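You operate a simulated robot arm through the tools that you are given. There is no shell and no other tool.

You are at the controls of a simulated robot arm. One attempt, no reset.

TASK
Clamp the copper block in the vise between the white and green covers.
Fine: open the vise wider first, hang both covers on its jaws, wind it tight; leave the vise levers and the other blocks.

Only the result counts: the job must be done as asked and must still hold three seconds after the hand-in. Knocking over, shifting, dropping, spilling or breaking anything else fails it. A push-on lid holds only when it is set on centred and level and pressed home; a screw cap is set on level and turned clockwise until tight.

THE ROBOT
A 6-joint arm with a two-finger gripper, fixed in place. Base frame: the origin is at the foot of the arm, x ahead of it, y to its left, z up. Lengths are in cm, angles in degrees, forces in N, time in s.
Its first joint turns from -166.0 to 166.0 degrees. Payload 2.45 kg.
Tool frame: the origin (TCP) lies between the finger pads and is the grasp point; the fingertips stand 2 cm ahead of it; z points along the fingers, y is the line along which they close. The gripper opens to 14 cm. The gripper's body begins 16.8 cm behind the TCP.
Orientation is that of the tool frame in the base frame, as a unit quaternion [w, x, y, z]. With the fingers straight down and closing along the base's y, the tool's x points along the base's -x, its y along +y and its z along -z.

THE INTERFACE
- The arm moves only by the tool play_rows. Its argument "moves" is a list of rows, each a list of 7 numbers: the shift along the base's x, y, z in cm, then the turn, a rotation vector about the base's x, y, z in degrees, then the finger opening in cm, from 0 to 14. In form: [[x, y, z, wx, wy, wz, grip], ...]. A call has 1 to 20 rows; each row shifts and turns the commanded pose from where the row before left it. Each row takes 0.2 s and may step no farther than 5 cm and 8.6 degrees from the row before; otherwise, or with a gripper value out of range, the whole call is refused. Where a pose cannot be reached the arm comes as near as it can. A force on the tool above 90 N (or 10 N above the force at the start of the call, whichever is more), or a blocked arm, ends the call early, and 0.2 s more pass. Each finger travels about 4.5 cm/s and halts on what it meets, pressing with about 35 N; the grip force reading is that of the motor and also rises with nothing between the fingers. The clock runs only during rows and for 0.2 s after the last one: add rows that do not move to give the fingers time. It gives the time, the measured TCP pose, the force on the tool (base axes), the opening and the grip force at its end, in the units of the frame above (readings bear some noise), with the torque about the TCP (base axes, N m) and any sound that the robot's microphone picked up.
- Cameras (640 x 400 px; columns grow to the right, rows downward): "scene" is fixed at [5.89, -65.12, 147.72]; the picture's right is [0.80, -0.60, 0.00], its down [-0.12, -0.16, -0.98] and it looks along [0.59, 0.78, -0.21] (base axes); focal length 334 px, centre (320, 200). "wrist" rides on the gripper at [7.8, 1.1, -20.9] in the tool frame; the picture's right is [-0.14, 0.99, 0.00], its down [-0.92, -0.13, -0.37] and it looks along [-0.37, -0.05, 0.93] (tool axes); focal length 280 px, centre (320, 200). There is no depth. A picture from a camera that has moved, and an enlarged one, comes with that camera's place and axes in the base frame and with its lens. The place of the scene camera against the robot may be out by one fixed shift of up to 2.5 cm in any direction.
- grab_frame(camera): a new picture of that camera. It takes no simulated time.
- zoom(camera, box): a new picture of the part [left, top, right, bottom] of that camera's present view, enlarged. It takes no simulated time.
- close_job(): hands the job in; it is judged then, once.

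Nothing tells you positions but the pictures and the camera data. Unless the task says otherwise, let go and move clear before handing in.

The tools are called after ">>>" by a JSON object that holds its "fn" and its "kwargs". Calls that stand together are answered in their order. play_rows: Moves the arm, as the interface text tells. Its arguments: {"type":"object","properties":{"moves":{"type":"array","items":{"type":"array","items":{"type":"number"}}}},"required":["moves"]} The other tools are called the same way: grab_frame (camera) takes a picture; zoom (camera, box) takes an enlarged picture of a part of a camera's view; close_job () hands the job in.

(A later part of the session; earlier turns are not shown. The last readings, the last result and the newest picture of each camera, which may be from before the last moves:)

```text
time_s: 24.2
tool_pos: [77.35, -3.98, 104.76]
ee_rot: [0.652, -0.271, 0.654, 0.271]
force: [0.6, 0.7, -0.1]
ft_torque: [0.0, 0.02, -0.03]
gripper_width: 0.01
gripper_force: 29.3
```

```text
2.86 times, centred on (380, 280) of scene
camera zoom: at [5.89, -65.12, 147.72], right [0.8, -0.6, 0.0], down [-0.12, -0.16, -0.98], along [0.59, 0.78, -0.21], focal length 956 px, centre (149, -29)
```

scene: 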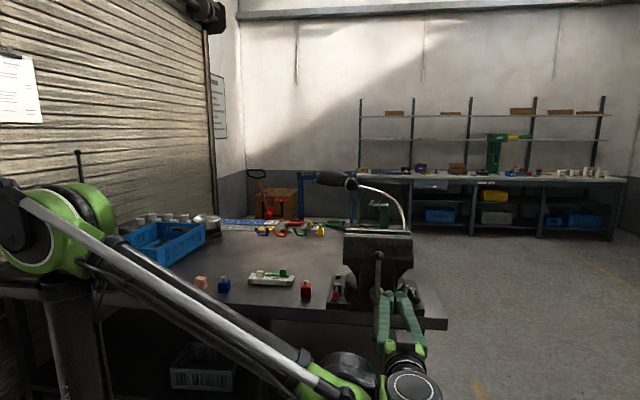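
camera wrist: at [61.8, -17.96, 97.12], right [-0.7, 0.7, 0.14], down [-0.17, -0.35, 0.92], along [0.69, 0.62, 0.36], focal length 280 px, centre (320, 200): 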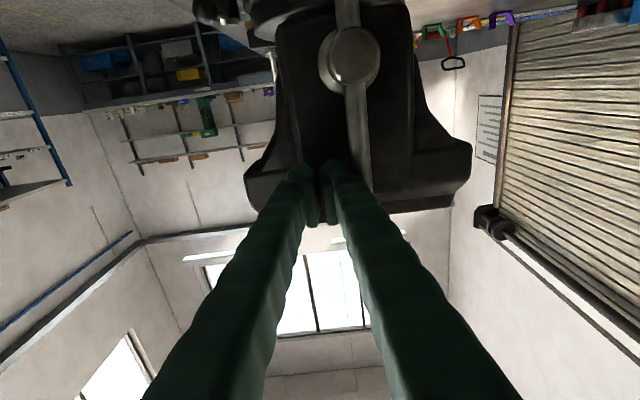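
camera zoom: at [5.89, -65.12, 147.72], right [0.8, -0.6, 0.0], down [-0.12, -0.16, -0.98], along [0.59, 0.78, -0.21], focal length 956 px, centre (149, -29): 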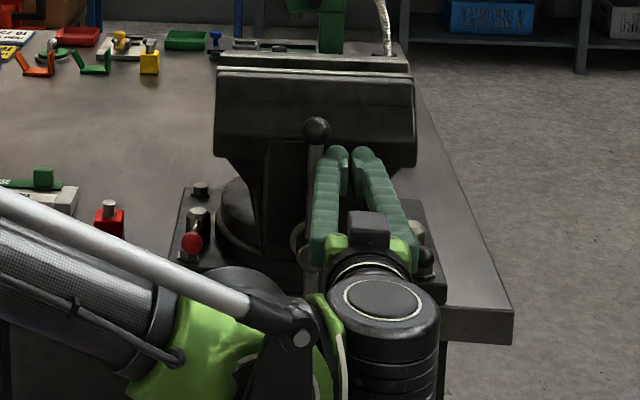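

The peg sits beside the bar. I'll push the top of the handle toward -u (counter-clockwise, seen from the handle side) by about 45° and watch the force and the jaw.

>>> {"fn": "play_rows", "kwargs": {"moves": [[-0.742, 0.742, 0, 0, 0, 0, 0], [-0.735, 0.735, 0.18, 0, 0, 0, 0], [-0.735, 0.735, 0.18, 0, 0, 0, 0], [-0.792, 0.792, -0.08, 0, 0, 0, 0], [-0.792, 0.792, -0.08, 0, 0, 0, 0], [-0.806, 0.806, -0.4, 0, 0, 0, 0], [-0.806, 0.806, -0.4, 0, 0, 0, 0]]}}

>>> {"fn": "grab_frame", "kwargs": {"camera": "wrist"}}

>>> {"fn": "zoom", "kwargs": {"camera": "scene", "box": [310, 210, 450, 350]}}

```text
time_s: 25.8
tool_pos: [71.91, 1.28, 104.23]
ee_rot: [0.653, -0.271, 0.653, 0.271]
force: [1.7, -0.6, 1.8]
ft_torque: [0.0, 0.02, 0.02]
gripper_width: 0.0
gripper_force: 29.7
```

```text
taken
camera wrist: at [56.48, -12.71, 96.34], right [-0.7, 0.7, 0.14], down [-0.17, -0.35, 0.92], along [0.69, 0.62, 0.36], focal length 280 px, centre (320, 200)
```

wrist: 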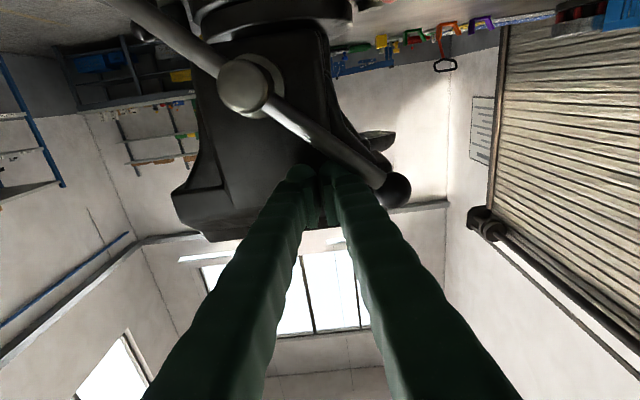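

```text
2.86 times, centred on (380, 280) of scene
camera zoom: at [5.89, -65.12, 147.72], right [0.8, -0.6, 0.0], down [-0.12, -0.16, -0.98], along [0.59, 0.78, -0.21], focal length 956 px, centre (149, -29)
```

zoom: 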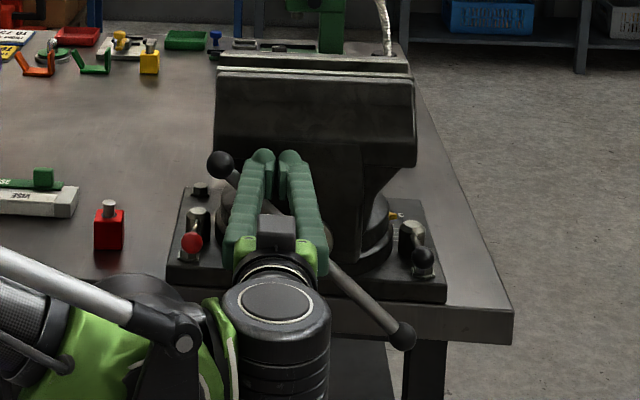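

The handle turns with hardly any resistance. I'll carry it round to the half turn, pushing along the circle.

>>> {"fn": "play_rows", "kwargs": {"moves": [[-0.742, 0.742, -0.72, 0, 0, 0, 0], [-0.742, 0.742, -0.72, 0, 0, 0, 0], [-0.601, 0.601, -1.05, 0, 0, 0, 0], [-0.601, 0.601, -1.05, 0, 0, 0, 0], [-0.371, 0.371, -1.3, 0, 0, 0, 0], [-0.371, 0.371, -1.3, 0, 0, 0, 0], [-0.149, 0.149, -1.1, 0, 0, 0, 0], [-0.149, 0.149, -1.1, 0, 0, 0, 0], [0.057, -0.057, -1.2, 0, 0, 0, 0], [0.057, -0.057, -1.2, 0, 0, 0, 0], [0.3, -0.3, -1.2, 0, 0, 0, 0], [0.3, -0.3, -1.2, 0, 0, 0, 0], [0.559, -0.559, -1.09, 0, 0, 0, 0], [0.559, -0.559, -1.09, 0, 0, 0, 0], [0.792, -0.792, -0.85, 0, 0, 0, 0], [0.792, -0.792, -0.85, 0, 0, 0, 0], [0.969, -0.969, -0.49, 0, 0, 0, 0], [0.969, -0.969, -0.49, 0, 0, 0, 0]]}}

>>> {"fn": "grab_frame", "kwargs": {"camera": "wrist"}}

>>> {"fn": "zoom", "kwargs": {"camera": "scene", "box": [310, 210, 450, 350]}}

>>> {"fn": "zoom", "kwargs": {"camera": "scene", "box": [330, 215, 430, 270]}}

```text
time_s: 29.6
tool_pos: [73.84, -0.52, 86.02]
ee_rot: [0.653, -0.271, 0.654, 0.271]
force: [0.1, -0.4, -0.2]
ft_torque: [-0.01, -0.05, -0.02]
gripper_width: 0.0
gripper_force: 29.6
```

```text
taken
camera wrist: at [58.22, -14.55, 78.34], right [-0.7, 0.7, 0.14], down [-0.17, -0.35, 0.92], along [0.69, 0.62, 0.36], focal length 280 px, centre (320, 200)
```

wrist: 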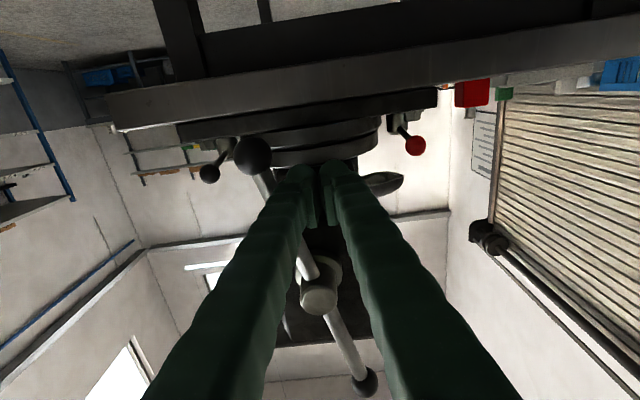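

```text
2.86 times, centred on (380, 280) of scene
camera zoom: at [5.89, -65.12, 147.72], right [0.8, -0.6, 0.0], down [-0.12, -0.16, -0.98], along [0.59, 0.78, -0.21], focal length 956 px, centre (149, -29)
```

zoom: 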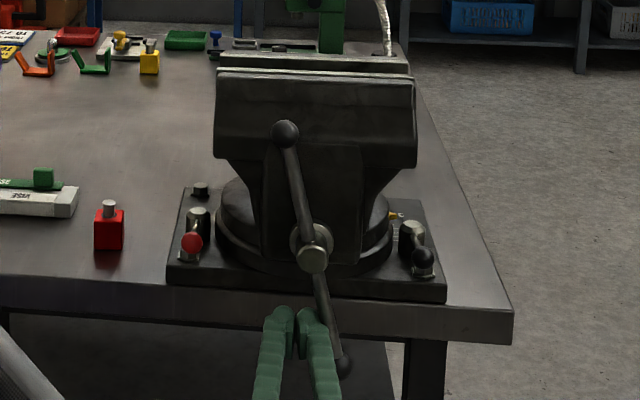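

```text
6.40 times, centred on (380, 242) of scene
camera zoom: at [5.89, -65.12, 147.72], right [0.8, -0.6, 0.0], down [-0.12, -0.16, -0.98], along [0.59, 0.78, -0.21], focal length 2140 px, centre (-64, -72)
```

zoom: 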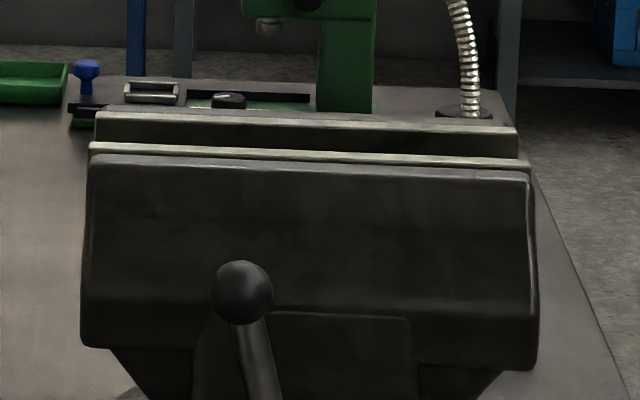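

The handle has made a bit more than a half turn. I'll compare the jaw gap with the earlier view at the same zoom.

>>> {"fn": "zoom", "kwargs": {"camera": "scene", "box": [310, 165, 430, 240]}}

```text
5.33 times, centred on (370, 202) of scene
camera zoom: at [5.89, -65.12, 147.72], right [0.8, -0.6, 0.0], down [-0.12, -0.16, -0.98], along [0.59, 0.78, -0.21], focal length 1784 px, centre (53, 187)
```

zoom: 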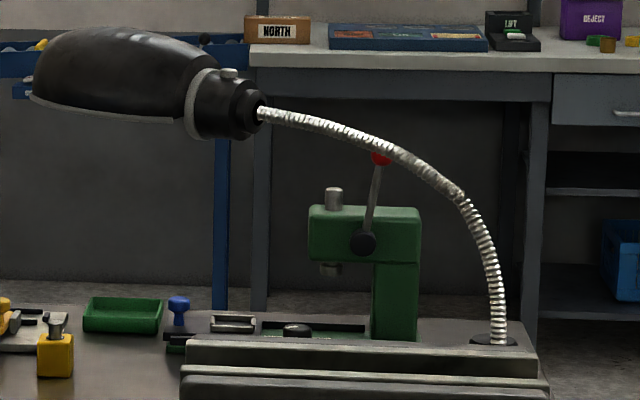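

The near jaw has moved a little, so I need an accurate reading. I'll back off, lift, and look down into the gap from the front.

>>> {"fn": "play_rows", "kwargs": {"moves": [[-2.9, -2.9, 0, 0, 0, 0, 0], [-2.9, -2.9, 0, 0, 0, 0, 0], [-2.9, -2.9, 0, 0, 0, 0, 0], [-2.9, -2.9, 0, 0, 0, 0, 0], [0, 0, 3, -5.3, 5.3, 0, 2], [0, 0, 3, -5.3, 5.3, 0, 4], [0, 0, 3, -5.3, 5.3, 0, 6], [0, 0, 3, -5.3, 5.3, 0, 8], [0, 0, 3, -5.3, 5.3, 0, 10], [0, 0, 3, -5.3, 5.3, 0, 12], [0, 0, 3, -5.3, 5.3, 0, 14], [0, 0, 3, -5.3, 5.3, 0, 14], [0, 0, 3, -5.3, 5.3, 0, 14], [0, 0, 3, -5.3, 5.3, 0, 14], [0, 0, 3, -5.3, 5.3, 0, 14], [0, 0, 3, -5.3, 5.3, 0, 14]]}}

>>> {"fn": "play_rows", "kwargs": {"moves": [[3, 3, 0, 0, 0, 0, 14], [3, 3, 0, 0, 0, 0, 14], [3, 3, 0, 0, 0, 0, 14], [3, 3, -0.5, 0, 0, 0, 14], [3, 3, -0.5, 0, 0, 0, 14], [3, 3, -0.5, 0, 0, 0, 14], [0, 0, 0, 0, 0, 0, 14]]}}

>>> {"fn": "grab_frame", "kwargs": {"camera": "wrist"}}

```text
time_s: 33.0
tool_pos: [61.94, -11.95, 122.31]
ee_rot: [-0.002, -0.382, 0.924, 0.0]
force: [-0.6, 0.5, 0.2]
ft_torque: [0.05, -0.09, 0.0]
gripper_width: 14.03
gripper_force: 0.0
```

```text
time_s: 34.6
tool_pos: [79.98, 5.93, 120.46]
ee_rot: [0.001, -0.382, 0.924, -0.001]
force: [-0.6, -0.3, -0.1]
ft_torque: [0.02, -0.02, 0.01]
gripper_width: 13.97
gripper_force: 0.1
```

```text
taken
camera wrist: at [73.75, 1.24, 141.39], right [-0.6, 0.8, 0.0], down [0.74, 0.56, 0.37], along [0.29, 0.22, -0.93], focal length 280 px, centre (320, 200)
```

wrist: 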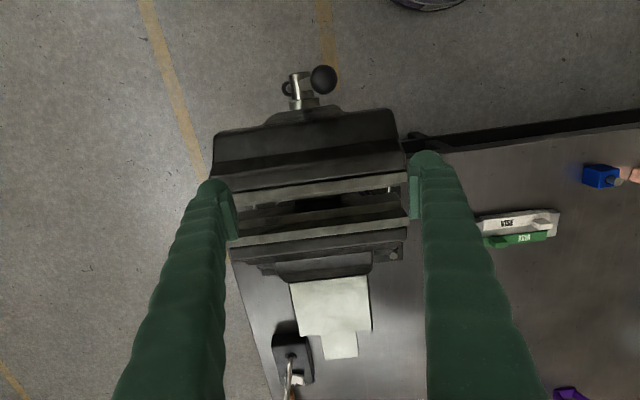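

>>> {"fn": "zoom", "kwargs": {"camera": "wrist", "box": [270, 160, 390, 250]}}

>>> {"fn": "zoom", "kwargs": {"camera": "wrist", "box": [340, 160, 420, 270]}}

```text
4.44 times, centred on (330, 205) of wrist
camera zoom: at [73.75, 1.24, 141.39], right [-0.6, 0.8, 0.0], down [0.74, 0.56, 0.37], along [0.29, 0.22, -0.93], focal length 1246 px, centre (276, 178)
```

zoom: 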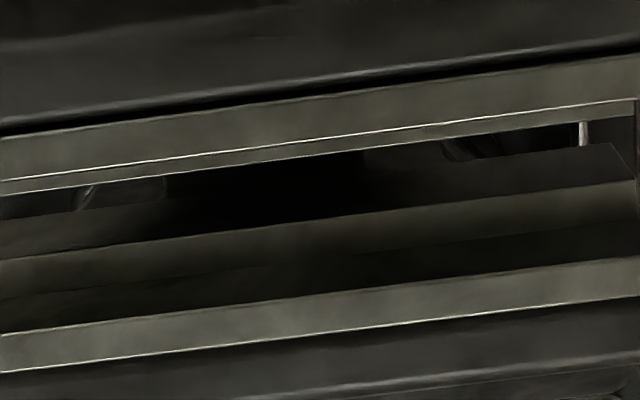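

```text
3.64 times, centred on (380, 215) of wrist
camera zoom: at [73.75, 1.24, 141.39], right [-0.6, 0.8, 0.0], down [0.74, 0.56, 0.37], along [0.29, 0.22, -0.93], focal length 1020 px, centre (102, 146)
```

zoom: 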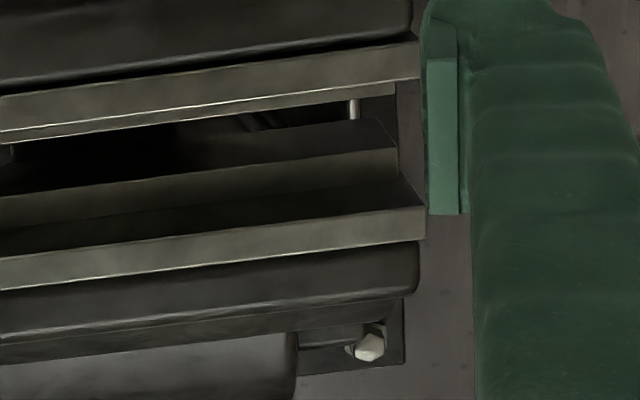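

The gap is now about 4.3 cm, opened by 0.3 cm. Before choosing the final opening, I'll measure the copper block's thickness by closing the gripper across it.

>>> {"fn": "play_rows", "kwargs": {"moves": [[-2.2, 4.05, -0.5, 0, 0, -5.8, 10], [-2.2, 4.05, -0.5, 0, 0, -5.8, 8], [-2.2, 4.05, -0.5, 0, 0, -5.8, 8], [-2.2, 4.05, -0.5, 0, 0, -5.8, 8], [-2.2, 4.05, -0.5, 0, 0, -5.8, 8], [-2.2, 4.05, -0.5, 0, 0, -5.8, 8], [-2.2, 4.05, -1, 0, 0, -5.8, 8], [-2.2, 4.05, -1, 0, 0, -5.8, 8], [-2.2, 4.05, -1, 0, 0, -5.8, 8], [-2.2, 4.05, -1, 0, 0, -5.8, 8], [-2.2, 4.05, -1, 0, 0, -5.8, 8], [-2.2, 4.05, -1, 0, 0, -5.8, 8], [-2.2, 4.05, -1, 0, 0, -5.8, 8], [-2.2, 4.05, -1, 0, 0, -5.8, 8], [-2.2, 4.05, -1, 0, 0, -5.8, 8], [-2.2, 3.8, -1, 0, 0, -6, 8], [0, 0, 0, 0, 0, 0, 8]]}}

>>> {"fn": "grab_frame", "kwargs": {"camera": "wrist"}}

```text
time_s: 38.2
tool_pos: [44.74, 70.66, 107.71]
ee_rot: [0.0, 0.407, 0.913, 0.0]
force: [0.0, -1.4, 0.2]
ft_torque: [0.02, 0.0, -0.02]
gripper_width: 8.0
gripper_force: 0.0
```

```text
taken
camera wrist: at [40.36, 77.22, 128.52], right [0.83, 0.56, 0.0], down [0.52, -0.77, 0.37], along [0.21, -0.31, -0.93], focal length 280 px, centre (320, 200)
```

wrist: 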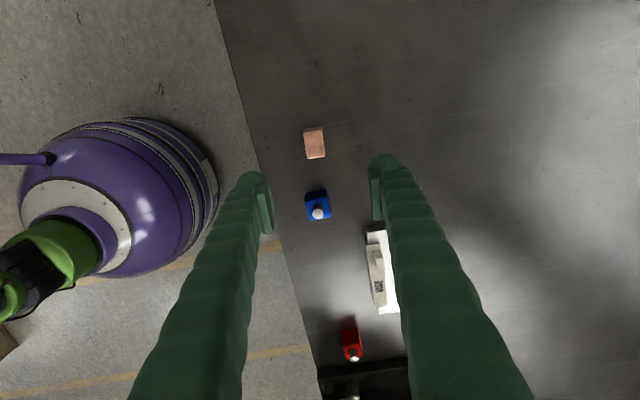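

>>> {"fn": "zoom", "kwargs": {"camera": "wrist", "box": [290, 115, 340, 165]}}

>>> {"fn": "zoom", "kwargs": {"camera": "wrist", "box": [280, 110, 360, 230]}}

```text
8.00 times, centred on (315, 140) of wrist
camera zoom: at [40.36, 77.22, 128.52], right [0.83, 0.56, 0.0], down [0.52, -0.77, 0.37], along [0.21, -0.31, -0.93], focal length 2243 px, centre (360, 680)
```

zoom: 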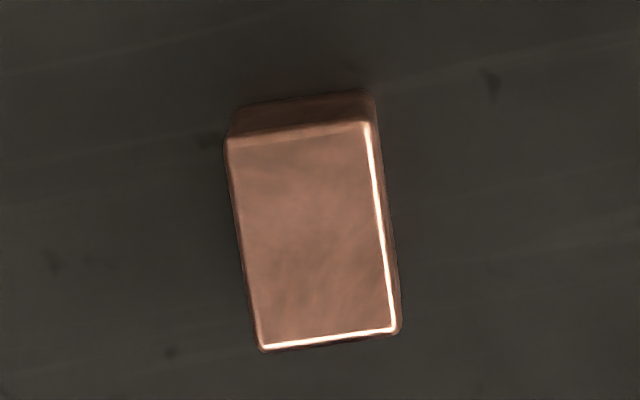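

```text
3.33 times, centred on (320, 170) of wrist
camera zoom: at [40.36, 77.22, 128.52], right [0.83, 0.56, 0.0], down [0.52, -0.77, 0.37], along [0.21, -0.31, -0.93], focal length 935 px, centre (320, 300)
```

zoom: 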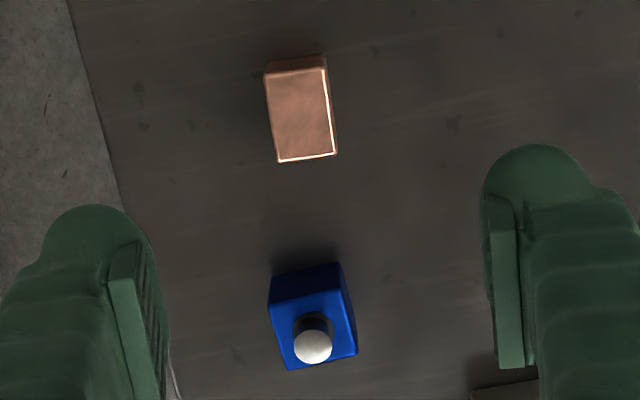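

I see the block's centre at about (44.36, 69.66), yawed about -3° from the vise axes. I'll lower over it with the fingers closing across its thickness.

>>> {"fn": "play_rows", "kwargs": {"moves": [[-0.38, -1.0, -4, 0, 0, 0, 7], [0, 0, -4.5, 0, 0, 0, 7], [0, 0, -4.5, 0, 0, 0, 7], [0, 0, -4, 0, 0, 0, 7], [0, 0, -4, 0, 0, 0, 7], [0, 0, -2, 0, 0, 0, 7], [0, 0, -1.2, 0, 0, 0, 7], [0, 0, 0, 0, 0, 0, 7]]}}

>>> {"fn": "grab_frame", "kwargs": {"camera": "wrist"}}

>>> {"fn": "zoom", "kwargs": {"camera": "scene", "box": [160, 230, 260, 310]}}

```text
time_s: 40.0
tool_pos: [44.41, 69.54, 83.37]
ee_rot: [0.0, 0.407, 0.913, 0.0]
force: [-0.3, -0.6, -0.2]
ft_torque: [-0.02, -0.01, 0.02]
gripper_width: 6.97
gripper_force: 0.1
```

```text
taken
camera wrist: at [40.02, 76.04, 104.27], right [0.83, 0.56, 0.0], down [0.52, -0.77, 0.37], along [0.21, -0.31, -0.93], focal length 280 px, centre (320, 200)
```

wrist: 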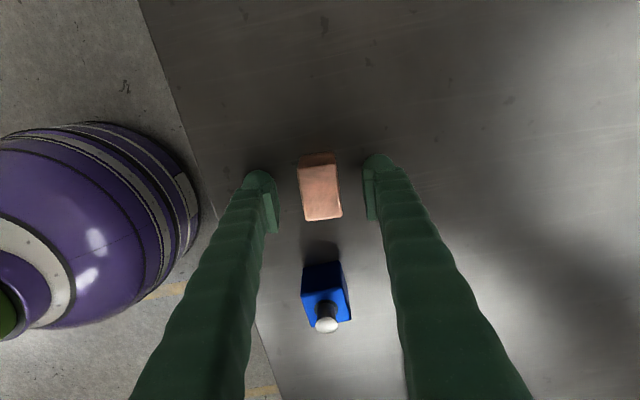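

```text
5.00 times, centred on (210, 270) of scene
camera zoom: at [5.89, -65.12, 147.72], right [0.8, -0.6, 0.0], down [-0.12, -0.16, -0.98], along [0.59, 0.78, -0.21], focal length 1672 px, centre (870, -150)
```

zoom: 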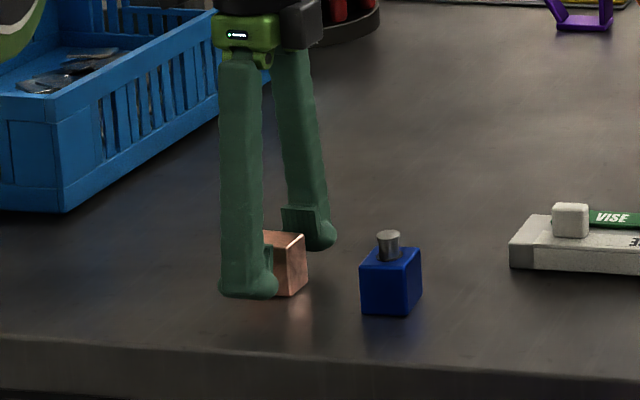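

>>> {"fn": "play_rows", "kwargs": {"moves": [[0, 0, 0, 0, 0, 0, 4], [0, 0, 0, 0, 0, 0, 3.4], [0, 0, 0, 0, 0, 0, 3.0], [0, 0, 0, 0, 0, 0, 2.6], [0, 0, 0, 0, 0, 0, 2.2], [0, 0, 0, 0, 0, 0, 2.2]]}}

>>> {"fn": "grab_frame", "kwargs": {"camera": "wrist"}}

```text
time_s: 41.4
tool_pos: [44.39, 69.53, 83.38]
ee_rot: [0.0, 0.407, 0.913, -0.001]
force: [2.5, 1.7, -0.6]
ft_torque: [0.01, -0.07, -0.01]
gripper_width: 2.9
gripper_force: 35.4
```

```text
taken
camera wrist: at [40.04, 76.05, 104.29], right [0.83, 0.56, 0.0], down [0.52, -0.77, 0.37], along [0.21, -0.31, -0.93], focal length 280 px, centre (320, 200)
```

wrist: 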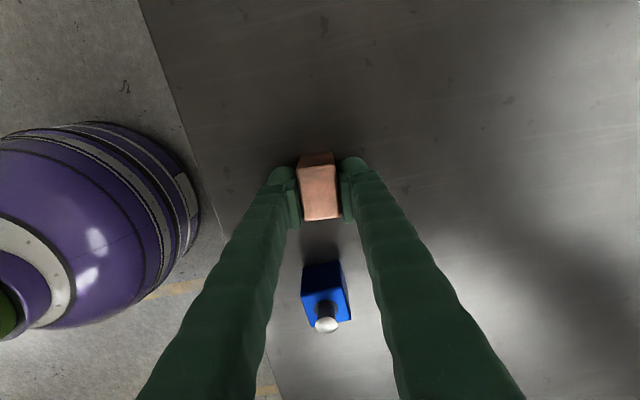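

The gripper reads the block as 2.9 cm thick, so with two 0.5 cm plates the clamp gap is about 3.9 cm. The best opening is about 4.6 cm, which is one more half turn. I'll release the block and return to the handle.

>>> {"fn": "play_rows", "kwargs": {"moves": [[0, 0, 0, 0, 0, 0, 4], [0, 0, 0, 0, 0, 0, 6], [0, 0, 0, 0, 0, 0, 7], [0, 0, 3, 0, 0, 0, 7], [0, 0, 4.5, 0, 0, 0, 7], [0, 0, 4.5, 0, 0, 0, 5], [0, 0, 4.5, 0, 0, 0, 3], [0, 0, 4.5, 0, 0, 0, 1], [0, 0, 4.5, 0, 0, 0, 0], [0, 0, 4.5, 0, 0, 0, 0], [0, 0, 4.6, 0, 0, 0, 0]]}}

>>> {"fn": "play_rows", "kwargs": {"moves": [[0.94, -4.62, 0, 0, 0, 4.9, 0], [0.94, -4.62, 0, 0, 0, 4.9, 0], [0.94, -4.62, 0, 0, 0, 4.9, 0], [0.94, -4.62, 0, 0, 0, 4.9, 0], [0.94, -4.62, 0, 0, 0, 4.9, 0], [0.94, -4.62, 0, 0, 0, 4.9, 0], [0.94, -4.62, 0, 0, 0, 4.9, 0], [0.94, -4.62, 0, 0, 0, 4.9, 0], [0.94, -4.62, 0, 0, 0, 4.9, 0], [0.94, -4.62, 0, 0, 0, 4.9, 0], [0.94, -4.62, 0, 0, 0, 4.9, 0], [0.94, -4.62, 0, 0, 0, 4.9, 0], [0.94, -4.62, 0, 0, 0, 4.9, 0], [0.94, -4.62, 0, 0, 0, 4.9, 0], [0.94, -4.62, 0, 0, 0, 4.9, 0], [0.94, -4.62, 0, 0, 0, 4.9, 0], [0.94, -4.62, 0, 0, 0, 4.9, 0], [0.94, -4.62, 0, 0, 0, 4.9, 0], [0.94, -4.62, 0, 0, 0, 4.8, 0]]}}

>>> {"fn": "play_rows", "kwargs": {"moves": [[0.05, 0, -1, 5.3, -5.3, 0, 0], [0.05, 0, -1, 5.3, -5.3, 0, 0], [0.05, 0, -1, 5.3, -5.3, 0, 0], [0.05, 0, -1, 5.3, -5.3, 0, 0], [0.05, 0, -1, 5.3, -5.3, 0, 0], [0.05, 0, -1, 5.3, -5.3, 0, 0], [0.05, 0, -1, 5.3, -5.3, 0, 0], [0.05, 0, -1, 5.3, -5.3, 0, 0], [0, 0, -1, 5.3, -5.3, 0, 0], [0, 0, -1, 5.3, -5.3, 0, 0], [0, 0, -1, 5.3, -5.3, 0, 0], [0, 0, -1, 5.3, -5.3, 0, 0], [0, 0, 0, 0, 0, 0, 0]]}}

>>> {"fn": "grab_frame", "kwargs": {"camera": "wrist"}}

>>> {"fn": "zoom", "kwargs": {"camera": "scene", "box": [310, 210, 450, 350]}}

```text
time_s: 43.8
tool_pos: [44.5, 69.64, 118.04]
ee_rot: [0.0, 0.407, 0.913, 0.0]
force: [-0.3, -0.4, 0.7]
ft_torque: [0.03, 0.01, -0.01]
gripper_width: 0.0
gripper_force: 29.2
```

```text
time_s: 47.8
tool_pos: [62.28, -18.39, 117.76]
ee_rot: [0.0, -0.383, 0.924, 0.001]
force: [0.0, 0.6, 0.3]
ft_torque: [-0.08, -0.04, 0.01]
gripper_width: 0.0
gripper_force: 28.8
```

```text
time_s: 50.6
tool_pos: [62.76, -18.22, 106.05]
ee_rot: [0.653, -0.271, 0.653, 0.271]
force: [0.0, 0.1, 0.5]
ft_torque: [0.0, 0.01, 0.0]
gripper_width: 0.0
gripper_force: 29.4
```

```text
taken
camera wrist: at [47.18, -32.26, 98.21], right [-0.7, 0.7, 0.14], down [-0.17, -0.35, 0.92], along [0.69, 0.62, 0.37], focal length 280 px, centre (320, 200)
```

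wrist: 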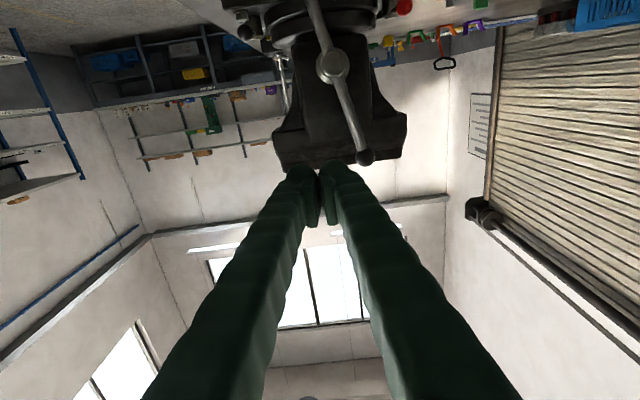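

```text
2.86 times, centred on (380, 280) of scene
camera zoom: at [5.89, -65.12, 147.72], right [0.8, -0.6, 0.0], down [-0.12, -0.16, -0.98], along [0.59, 0.78, -0.21], focal length 956 px, centre (149, -29)
```

zoom: 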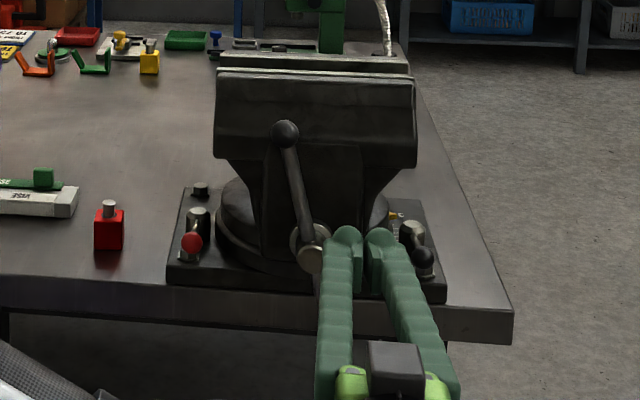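

The bar is where I expected. I'll approach and push the upper half round another half turn along the same path.

>>> {"fn": "play_rows", "kwargs": {"moves": [[0.2, -0.2, -1.3, 0, 0, 0, 0], [2.83, 2.83, 0, 0, 0, 0, 0], [2.83, 2.83, 0, 0, 0, 0, 0], [2.83, 2.83, 0, 0, 0, 0, 0], [2.83, 2.83, 0, 0, 0, 0, 0], [2.83, 2.83, 0, 0, 0, 0, 0], [-0.742, 0.742, 0, 0, 0, 0, 0], [-0.735, 0.735, 0.18, 0, 0, 0, 0], [-0.735, 0.735, 0.18, 0, 0, 0, 0], [-0.792, 0.792, -0.08, 0, 0, 0, 0], [-0.792, 0.792, -0.08, 0, 0, 0, 0], [-0.806, 0.806, -0.4, 0, 0, 0, 0], [-0.806, 0.806, -0.4, 0, 0, 0, 0], [-0.742, 0.742, -0.72, 0, 0, 0, 0], [-0.742, 0.742, -0.72, 0, 0, 0, 0], [-0.601, 0.601, -1.05, 0, 0, 0, 0], [-0.601, 0.601, -1.05, 0, 0, 0, 0], [-0.371, 0.371, -1.3, 0, 0, 0, 0], [-0.371, 0.371, -1.3, 0, 0, 0, 0]]}}

>>> {"fn": "play_rows", "kwargs": {"moves": [[-0.149, 0.149, -1.1, 0, 0, 0, 0], [-0.149, 0.149, -1.1, 0, 0, 0, 0], [0.057, -0.057, -1.2, 0, 0, 0, 0], [0.057, -0.057, -1.2, 0, 0, 0, 0], [0.3, -0.3, -1.2, 0, 0, 0, 0], [0.3, -0.3, -1.2, 0, 0, 0, 0], [0.559, -0.559, -1.09, 0, 0, 0, 0], [0.559, -0.559, -1.09, 0, 0, 0, 0], [0.792, -0.792, -0.85, 0, 0, 0, 0], [0.792, -0.792, -0.85, 0, 0, 0, 0], [0.969, -0.969, -0.49, 0, 0, 0, 0], [0.969, -0.969, -0.49, 0, 0, 0, 0], [0, 0, 0, 0, 0, 0, 0]]}}

>>> {"fn": "grab_frame", "kwargs": {"camera": "wrist"}}

>>> {"fn": "zoom", "kwargs": {"camera": "scene", "box": [310, 210, 450, 350]}}

```text
time_s: 54.6
tool_pos: [68.14, 4.54, 97.92]
ee_rot: [0.653, -0.271, 0.653, 0.271]
force: [0.5, 0.3, 3.0]
ft_torque: [0.0, -0.09, -0.01]
gripper_width: 0.01
gripper_force: 29.2
```

```text
time_s: 57.4
tool_pos: [73.46, -0.56, 86.18]
ee_rot: [0.653, -0.27, 0.654, 0.27]
force: [-0.6, 0.0, 0.3]
ft_torque: [0.0, 0.0, 0.03]
gripper_width: 0.0
gripper_force: 29.6
```

```text
taken
camera wrist: at [57.89, -14.65, 78.37], right [-0.7, 0.7, 0.14], down [-0.17, -0.35, 0.92], along [0.69, 0.62, 0.36], focal length 280 px, centre (320, 200)
```

wrist: 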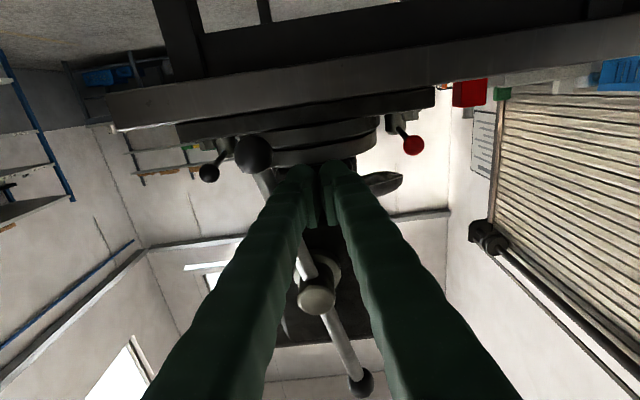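

```text
2.86 times, centred on (380, 280) of scene
camera zoom: at [5.89, -65.12, 147.72], right [0.8, -0.6, 0.0], down [-0.12, -0.16, -0.98], along [0.59, 0.78, -0.21], focal length 956 px, centre (149, -29)
```

zoom: 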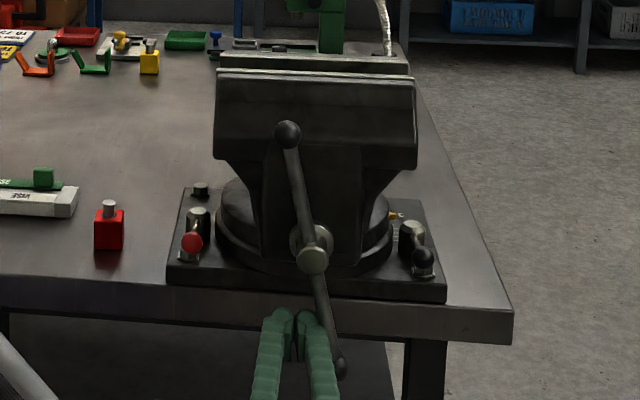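

One more half turn is done. I'll back off and re-measure the gap from the same viewing pose.

>>> {"fn": "play_rows", "kwargs": {"moves": [[-2.9, -2.9, 0, 0, 0, 0, 0], [-2.9, -2.9, 0, 0, 0, 0, 0], [-2.9, -2.9, 0, 0, 0, 0, 0], [-2.9, -2.9, 0, 0, 0, 0, 0], [0, 0, 3, -5.3, 5.3, 0, 2], [0, 0, 3, -5.3, 5.3, 0, 4], [0, 0, 3, -5.3, 5.3, 0, 6], [0, 0, 3, -5.3, 5.3, 0, 8], [0, 0, 3, -5.3, 5.3, 0, 10], [0, 0, 3, -5.3, 5.3, 0, 12], [0, 0, 3, -5.3, 5.3, 0, 14], [0, 0, 3, -5.3, 5.3, 0, 14], [0, 0, 3, -5.3, 5.3, 0, 14], [0, 0, 3, -5.3, 5.3, 0, 14], [0, 0, 3, -5.3, 5.3, 0, 14], [0, 0, 3, -5.3, 5.3, 0, 14]]}}

>>> {"fn": "play_rows", "kwargs": {"moves": [[3, 3, 0, 0, 0, 0, 14], [3, 3, 0, 0, 0, 0, 14], [3, 3, 0, 0, 0, 0, 14], [3, 3, -0.5, 0, 0, 0, 14], [3, 3, -0.5, 0, 0, 0, 14], [3, 3, -0.5, 0, 0, 0, 14], [0, 0, 0, 0, 0, 0, 14], [0, 0, 0, 0, 0, 0, 14]]}}

>>> {"fn": "zoom", "kwargs": {"camera": "wrist", "box": [340, 160, 420, 270]}}

>>> {"fn": "zoom", "kwargs": {"camera": "wrist", "box": [270, 160, 390, 250]}}

```text
time_s: 60.8
tool_pos: [61.55, -12.15, 122.3]
ee_rot: [0.0, -0.383, 0.924, -0.001]
force: [-0.5, -0.5, 0.4]
ft_torque: [0.01, -0.11, 0.01]
gripper_width: 13.98
gripper_force: 0.1
```

```text
time_s: 62.6
tool_pos: [79.52, 6.16, 120.72]
ee_rot: [0.001, -0.383, 0.924, 0.0]
force: [0.0, 0.1, 0.8]
ft_torque: [0.01, 0.0, -0.01]
gripper_width: 14.0
gripper_force: 0.0
```

```text
3.64 times, centred on (380, 215) of wrist
camera zoom: at [73.23, 1.39, 141.64], right [-0.6, 0.8, 0.0], down [0.74, 0.56, 0.37], along [0.29, 0.22, -0.93], focal length 1020 px, centre (102, 146)
```

zoom: 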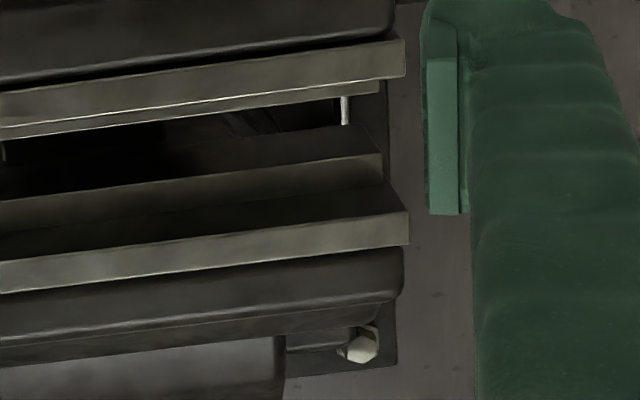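

```text
4.44 times, centred on (330, 205) of wrist
camera zoom: at [73.23, 1.39, 141.64], right [-0.6, 0.8, 0.0], down [0.74, 0.56, 0.37], along [0.29, 0.22, -0.93], focal length 1246 px, centre (276, 178)
```

zoom: 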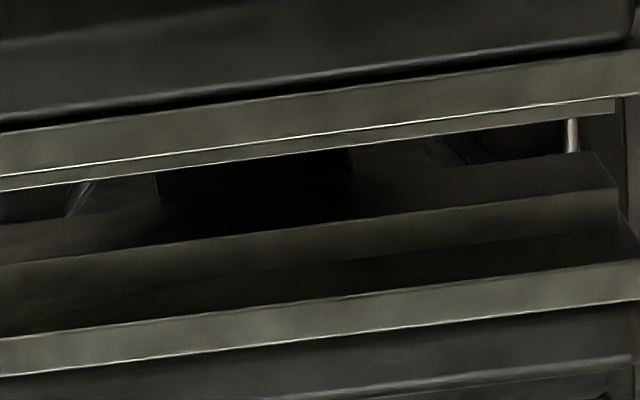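

The opening is now about 4.6 cm at the outer faces and 2.2 cm between the ledges, which suits the 2.9 cm block. Next I'll go over the covers for a close look before gripping the white one.

>>> {"fn": "play_rows", "kwargs": {"moves": [[-1.51, 4.0, 0, 0, 0, 0, 14], [-1.51, 4.0, 0, 0, 0, 0, 14], [-1.51, 4.0, 0, 0, 0, 0, 14], [-1.51, 4.0, 0, 0, 0, 0, 12], [-1.51, 4.0, 0, 0, 0, 0, 10], [-1.13, 3, -2.59, 0, 0, 0, 8], [-1.13, 3, -2.59, 0, 0, 0, 7], [-1.13, 3, -2.59, 0, 0, 0, 7], [-1.13, 3, -2.59, 0, 0, 0, 7], [-1.13, 3, -2.59, 0, 0, 0, 7], [-1.13, 3, -2.59, 0, 0, 0, 7], [-1.13, 3, -2.59, 0, 0, 0, 7], [-1.13, 3, -2.59, 0, 0, 0, 7], [0, 0, 0, 0, 0, 0, 7]]}}

>>> {"fn": "grab_frame", "kwargs": {"camera": "wrist"}}

>>> {"fn": "zoom", "kwargs": {"camera": "wrist", "box": [260, 150, 400, 250]}}

```text
time_s: 65.6
tool_pos: [63.23, 49.91, 100.05]
ee_rot: [0.001, -0.382, 0.924, 0.0]
force: [-0.9, 0.3, -0.3]
ft_torque: [0.01, 0.01, 0.0]
gripper_width: 7.0
gripper_force: 0.0
```

```text
taken
camera wrist: at [56.93, 45.23, 120.94], right [-0.6, 0.8, 0.0], down [0.74, 0.56, 0.37], along [0.29, 0.22, -0.93], focal length 280 px, centre (320, 200)
```

wrist: 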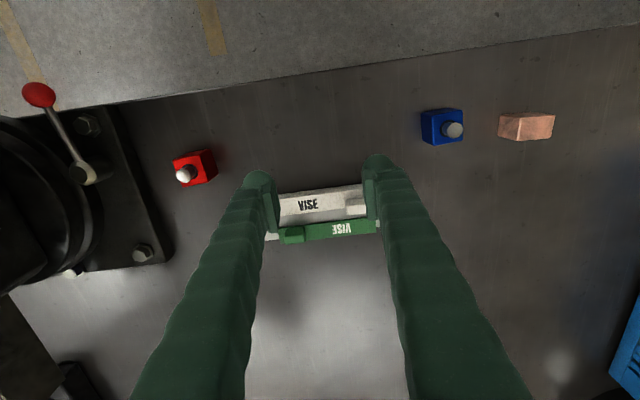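

```text
4.00 times, centred on (330, 200) of wrist
camera zoom: at [56.93, 45.23, 120.94], right [-0.6, 0.8, 0.0], down [0.74, 0.56, 0.37], along [0.29, 0.22, -0.93], focal length 1122 px, centre (280, 200)
```

zoom: 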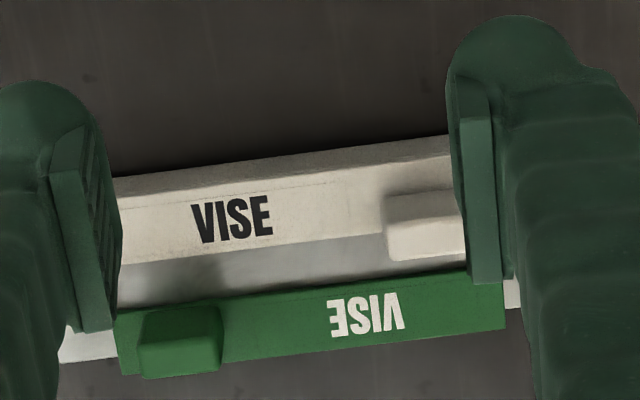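

I'll shift along the stand to clear the view of the white cube and see it from nearer.

>>> {"fn": "play_rows", "kwargs": {"moves": [[-2.6, 2.6, -2, 0, 0, 0, 9], [-0.5, 0.5, -2, 0, 0, 0, 9], [0, 0, 0, 0, 0, 0, 9]]}}

>>> {"fn": "grab_frame", "kwargs": {"camera": "wrist"}}

>>> {"fn": "zoom", "kwargs": {"camera": "wrist", "box": [250, 170, 390, 260]}}

>>> {"fn": "zoom", "kwargs": {"camera": "wrist", "box": [290, 180, 360, 230]}}

```text
time_s: 66.4
tool_pos: [60.17, 53.11, 96.13]
ee_rot: [0.0, -0.383, 0.924, 0.0]
force: [0.1, 0.5, 0.5]
ft_torque: [0.0, 0.01, 0.0]
gripper_width: 8.98
gripper_force: 0.0
```

```text
taken
camera wrist: at [53.85, 48.4, 116.89], right [-0.6, 0.8, 0.0], down [0.74, 0.56, 0.37], along [0.29, 0.22, -0.93], focal length 280 px, centre (320, 200)
```

wrist: 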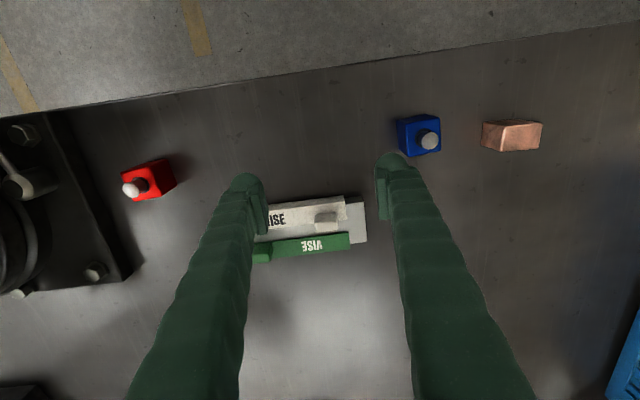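

```text
4.44 times, centred on (320, 215) of wrist
camera zoom: at [53.85, 48.4, 116.89], right [-0.6, 0.8, 0.0], down [0.74, 0.56, 0.37], along [0.29, 0.22, -0.93], focal length 1246 px, centre (320, 133)
```

zoom: 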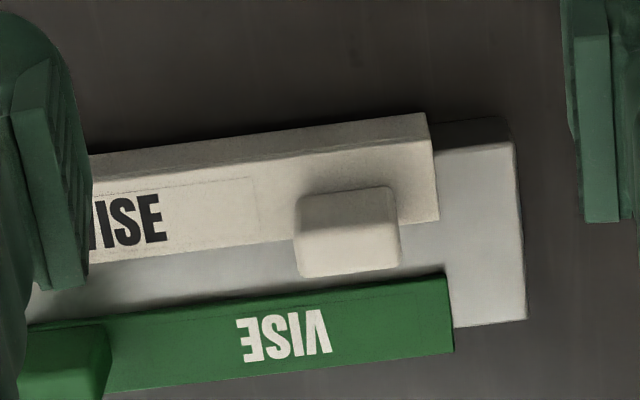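

```text
8.00 times, centred on (325, 205) of wrist
camera zoom: at [53.85, 48.4, 116.89], right [-0.6, 0.8, 0.0], down [0.74, 0.56, 0.37], along [0.29, 0.22, -0.93], focal length 2243 px, centre (280, 160)
```

zoom: 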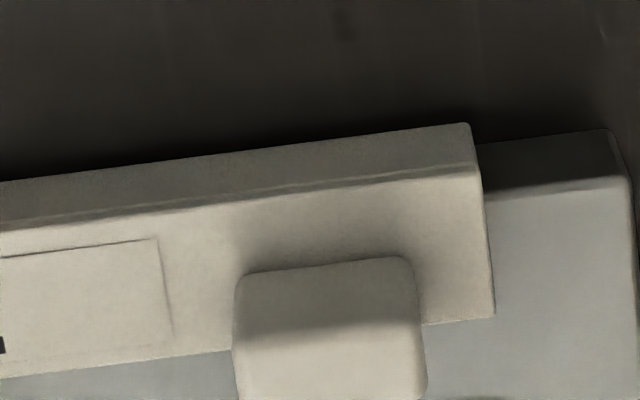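

The white cover's knob is centred at about a=5.3, b=88.5 (x≈66.3, y≈58.8), and its flange top is at z≈82.8. I'll tilt the tool 15° for reach at the vise and move above the knob.

>>> {"fn": "play_rows", "kwargs": {"moves": [[1.5, 1.4, 0, 5.3, -5.3, 0, 7], [1.5, 1.4, 0, 5.3, -5.3, 0, 6], [1.5, 1.4, -1, 0, 0, 0, 6], [1.59, 1.45, -1, 0, 0, 0, 6], [0, 0, -1, 0, 0, 0, 6], [0, 0, -1, 0, 0, 0, 6], [0, 0, 0, 0, 0, 0, 6]]}}

>>> {"fn": "grab_frame", "kwargs": {"camera": "wrist"}}

>>> {"fn": "zoom", "kwargs": {"camera": "wrist", "box": [250, 140, 390, 230]}}

>>> {"fn": "zoom", "kwargs": {"camera": "scene", "box": [230, 230, 320, 310]}}

```text
time_s: 68.0
tool_pos: [66.25, 58.45, 91.88]
ee_rot: [0.12, -0.379, 0.916, 0.05]
force: [-0.2, -0.8, 0.4]
ft_torque: [0.01, -0.05, -0.02]
gripper_width: 5.99
gripper_force: 0.0
```

```text
taken
camera wrist: at [56.31, 50.24, 110.11], right [-0.61, 0.79, 0.04], down [0.65, 0.47, 0.59], along [0.46, 0.38, -0.8], focal length 280 px, centre (320, 200)
```

wrist: 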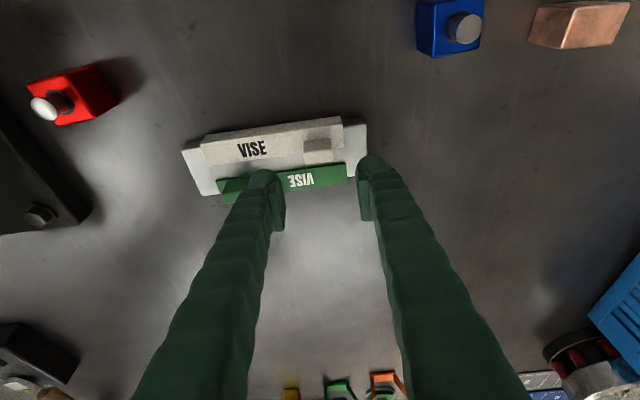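

```text
4.44 times, centred on (320, 185) of wrist
camera zoom: at [56.31, 50.24, 110.11], right [-0.61, 0.79, 0.04], down [0.65, 0.47, 0.59], along [0.46, 0.38, -0.8], focal length 1246 px, centre (320, 267)
```

zoom: 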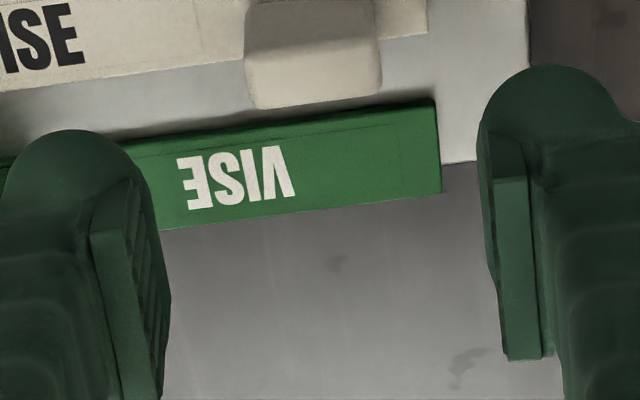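

```text
5.00 times, centred on (275, 270) of scene
camera zoom: at [5.89, -65.12, 147.72], right [0.8, -0.6, 0.0], down [-0.12, -0.16, -0.98], along [0.59, 0.78, -0.21], focal length 1672 px, centre (545, -150)
```

zoom: 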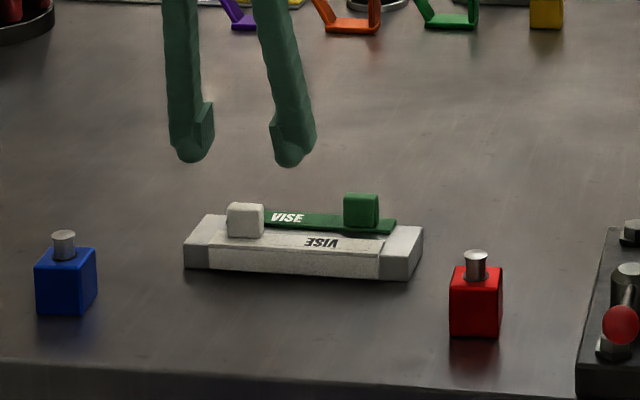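

Alignment looks good. I'll descend in small steps around the white knob.

>>> {"fn": "play_rows", "kwargs": {"moves": [[0, 0.28, -1.5, 0, 0, 0, 6], [0, 0, -1.5, 0, 0, 0, 6], [0, 0, -1.5, 0, 0, 0, 6], [0, 0, -1, 0, 0, 0, 6], [0, 0, 0, 0, 0, 0, 6]]}}

>>> {"fn": "grab_frame", "kwargs": {"camera": "wrist"}}

>>> {"fn": "zoom", "kwargs": {"camera": "scene", "box": [230, 230, 320, 310]}}

```text
time_s: 69.2
tool_pos: [66.21, 59.02, 86.29]
ee_rot: [0.12, -0.379, 0.916, 0.049]
force: [-0.4, 0.0, -0.2]
ft_torque: [0.03, -0.01, 0.0]
gripper_width: 5.99
gripper_force: 0.1
```

```text
taken
camera wrist: at [56.25, 50.61, 104.54], right [-0.61, 0.79, 0.04], down [0.65, 0.47, 0.59], along [0.46, 0.38, -0.8], focal length 280 px, centre (320, 200)
```

wrist: 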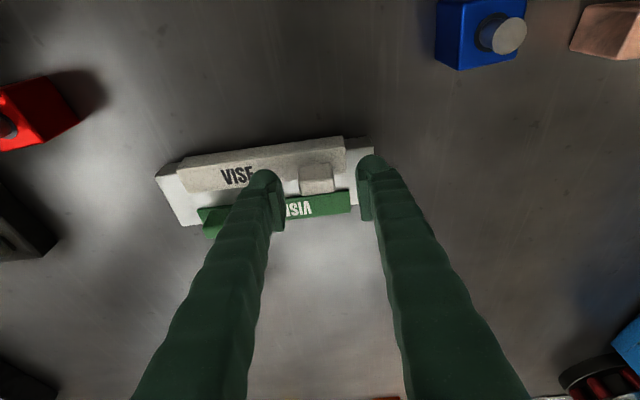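

```text
5.00 times, centred on (275, 270) of scene
camera zoom: at [5.89, -65.12, 147.72], right [0.8, -0.6, 0.0], down [-0.12, -0.16, -0.98], along [0.59, 0.78, -0.21], focal length 1672 px, centre (545, -150)
```

zoom: 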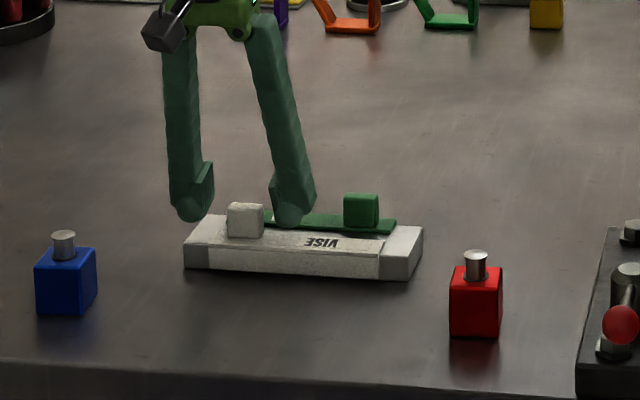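

>>> {"fn": "zoom", "kwargs": {"camera": "wrist", "box": [250, 140, 390, 230]}}

>>> {"fn": "zoom", "kwargs": {"camera": "scene", "box": [250, 245, 300, 290]}}

```text
4.44 times, centred on (320, 185) of wrist
camera zoom: at [56.25, 50.61, 104.54], right [-0.61, 0.79, 0.04], down [0.65, 0.47, 0.59], along [0.46, 0.38, -0.8], focal length 1246 px, centre (320, 267)
```

zoom: 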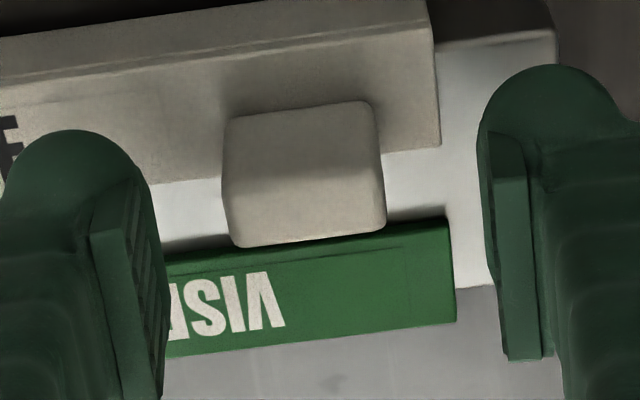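

```text
8.89 times, centred on (275, 268) of scene
camera zoom: at [5.89, -65.12, 147.72], right [0.8, -0.6, 0.0], down [-0.12, -0.16, -0.98], along [0.59, 0.78, -0.21], focal length 2972 px, centre (720, -400)
```

zoom: 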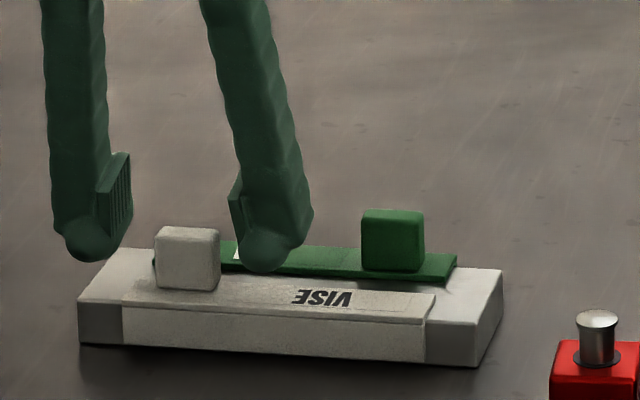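

The fingers straddle the knob with about 1 cm left to go. I'll lower the last bit and close on the knob.

>>> {"fn": "play_rows", "kwargs": {"moves": [[0.14, -0.14, -0.45, 0, 0, 0, 6], [0, 0, -0.45, 0, 0, 0, 6], [0, 0, 0, 0, 0, 0, 6]]}}

>>> {"fn": "play_rows", "kwargs": {"moves": [[0, 0, 0, 0, 0, 0, 4.5], [0, 0, 0, 0, 0, 0, 3.5], [0, 0, 0, 0, 0, 0, 2.8], [0, 0, 0, 0, 0, 0, 2.2], [0, 0, 0, 0, 0, 0, 1.5], [0, 0, 0, 0, 0, 0, 1.5]]}}

>>> {"fn": "grab_frame", "kwargs": {"camera": "wrist"}}

>>> {"fn": "zoom", "kwargs": {"camera": "scene", "box": [250, 245, 300, 290]}}

```text
time_s: 70.0
tool_pos: [66.21, 58.76, 85.5]
ee_rot: [0.12, -0.38, 0.916, 0.051]
force: [1.0, 0.7, 0.4]
ft_torque: [0.0, 0.01, 0.0]
gripper_width: 5.99
gripper_force: 0.0
```

```text
time_s: 71.4
tool_pos: [66.36, 58.8, 85.46]
ee_rot: [0.12, -0.379, 0.916, 0.05]
force: [0.1, 0.1, 1.0]
ft_torque: [0.0, -0.01, 0.02]
gripper_width: 2.84
gripper_force: 34.2
```

```text
taken
camera wrist: at [56.35, 50.42, 103.71], right [-0.61, 0.79, 0.04], down [0.65, 0.47, 0.59], along [0.46, 0.38, -0.8], focal length 280 px, centre (320, 200)
```

wrist: 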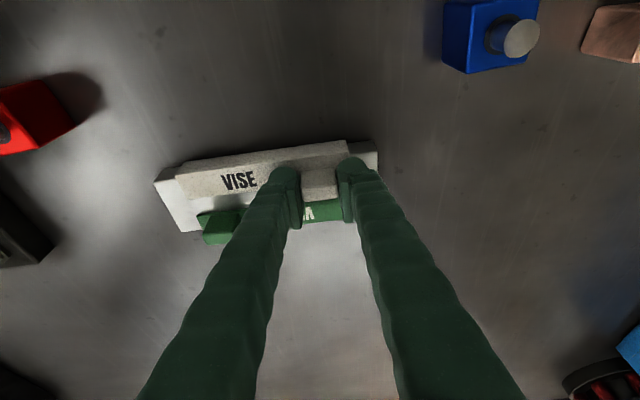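

```text
8.89 times, centred on (275, 268) of scene
camera zoom: at [5.89, -65.12, 147.72], right [0.8, -0.6, 0.0], down [-0.12, -0.16, -0.98], along [0.59, 0.78, -0.21], focal length 2972 px, centre (720, -400)
```

zoom: 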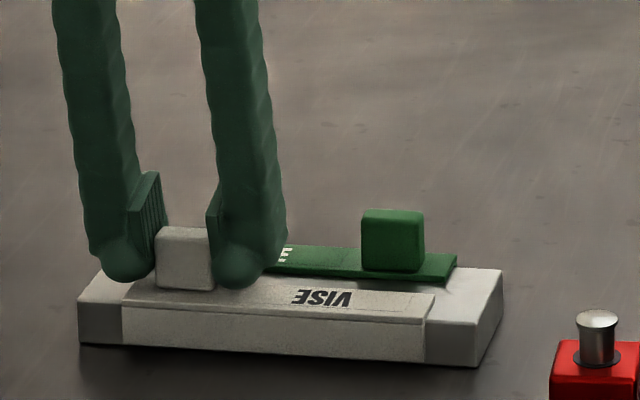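

The white knob is gripped at 2.84 cm wide. I'll lift straight up, slowly at first.

>>> {"fn": "play_rows", "kwargs": {"moves": [[0, 0, 0.5, 0, 0, 0, 1], [0, 0, 0.5, 0, 0, 0, 1], [0, 0, 0.7, 0, 0, 0, 1], [0, 0, 1, 0, 0, 0, 1], [0, 0, 1, 0, 0, 0, 1], [0, 0, 1, 0, 0, 0, 1], [0, 0, 0, 0, 0, 0, 1]]}}

>>> {"fn": "grab_frame", "kwargs": {"camera": "wrist"}}

>>> {"fn": "zoom", "kwargs": {"camera": "scene", "box": [240, 240, 310, 295]}}

```text
time_s: 73.0
tool_pos: [66.21, 58.81, 90.22]
ee_rot: [0.121, -0.38, 0.916, 0.05]
force: [-0.4, 0.6, -0.5]
ft_torque: [0.0, 0.0, 0.0]
gripper_width: 2.81
gripper_force: 35.0
```

```text
taken
camera wrist: at [56.4, 50.4, 108.44], right [-0.61, 0.79, 0.04], down [0.65, 0.47, 0.59], along [0.46, 0.38, -0.8], focal length 280 px, centre (320, 200)
```

wrist: 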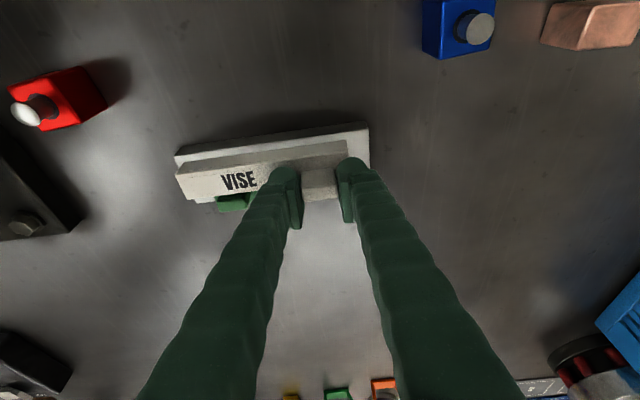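

```text
7.27 times, centred on (275, 268) of scene
camera zoom: at [5.89, -65.12, 147.72], right [0.8, -0.6, 0.0], down [-0.12, -0.16, -0.98], along [0.59, 0.78, -0.21], focal length 2432 px, centre (647, -291)
```

zoom: 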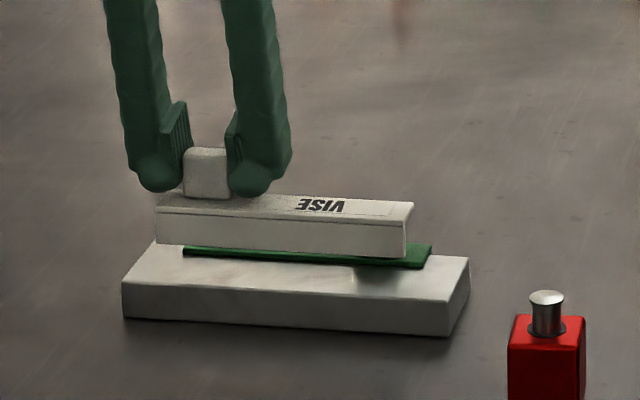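

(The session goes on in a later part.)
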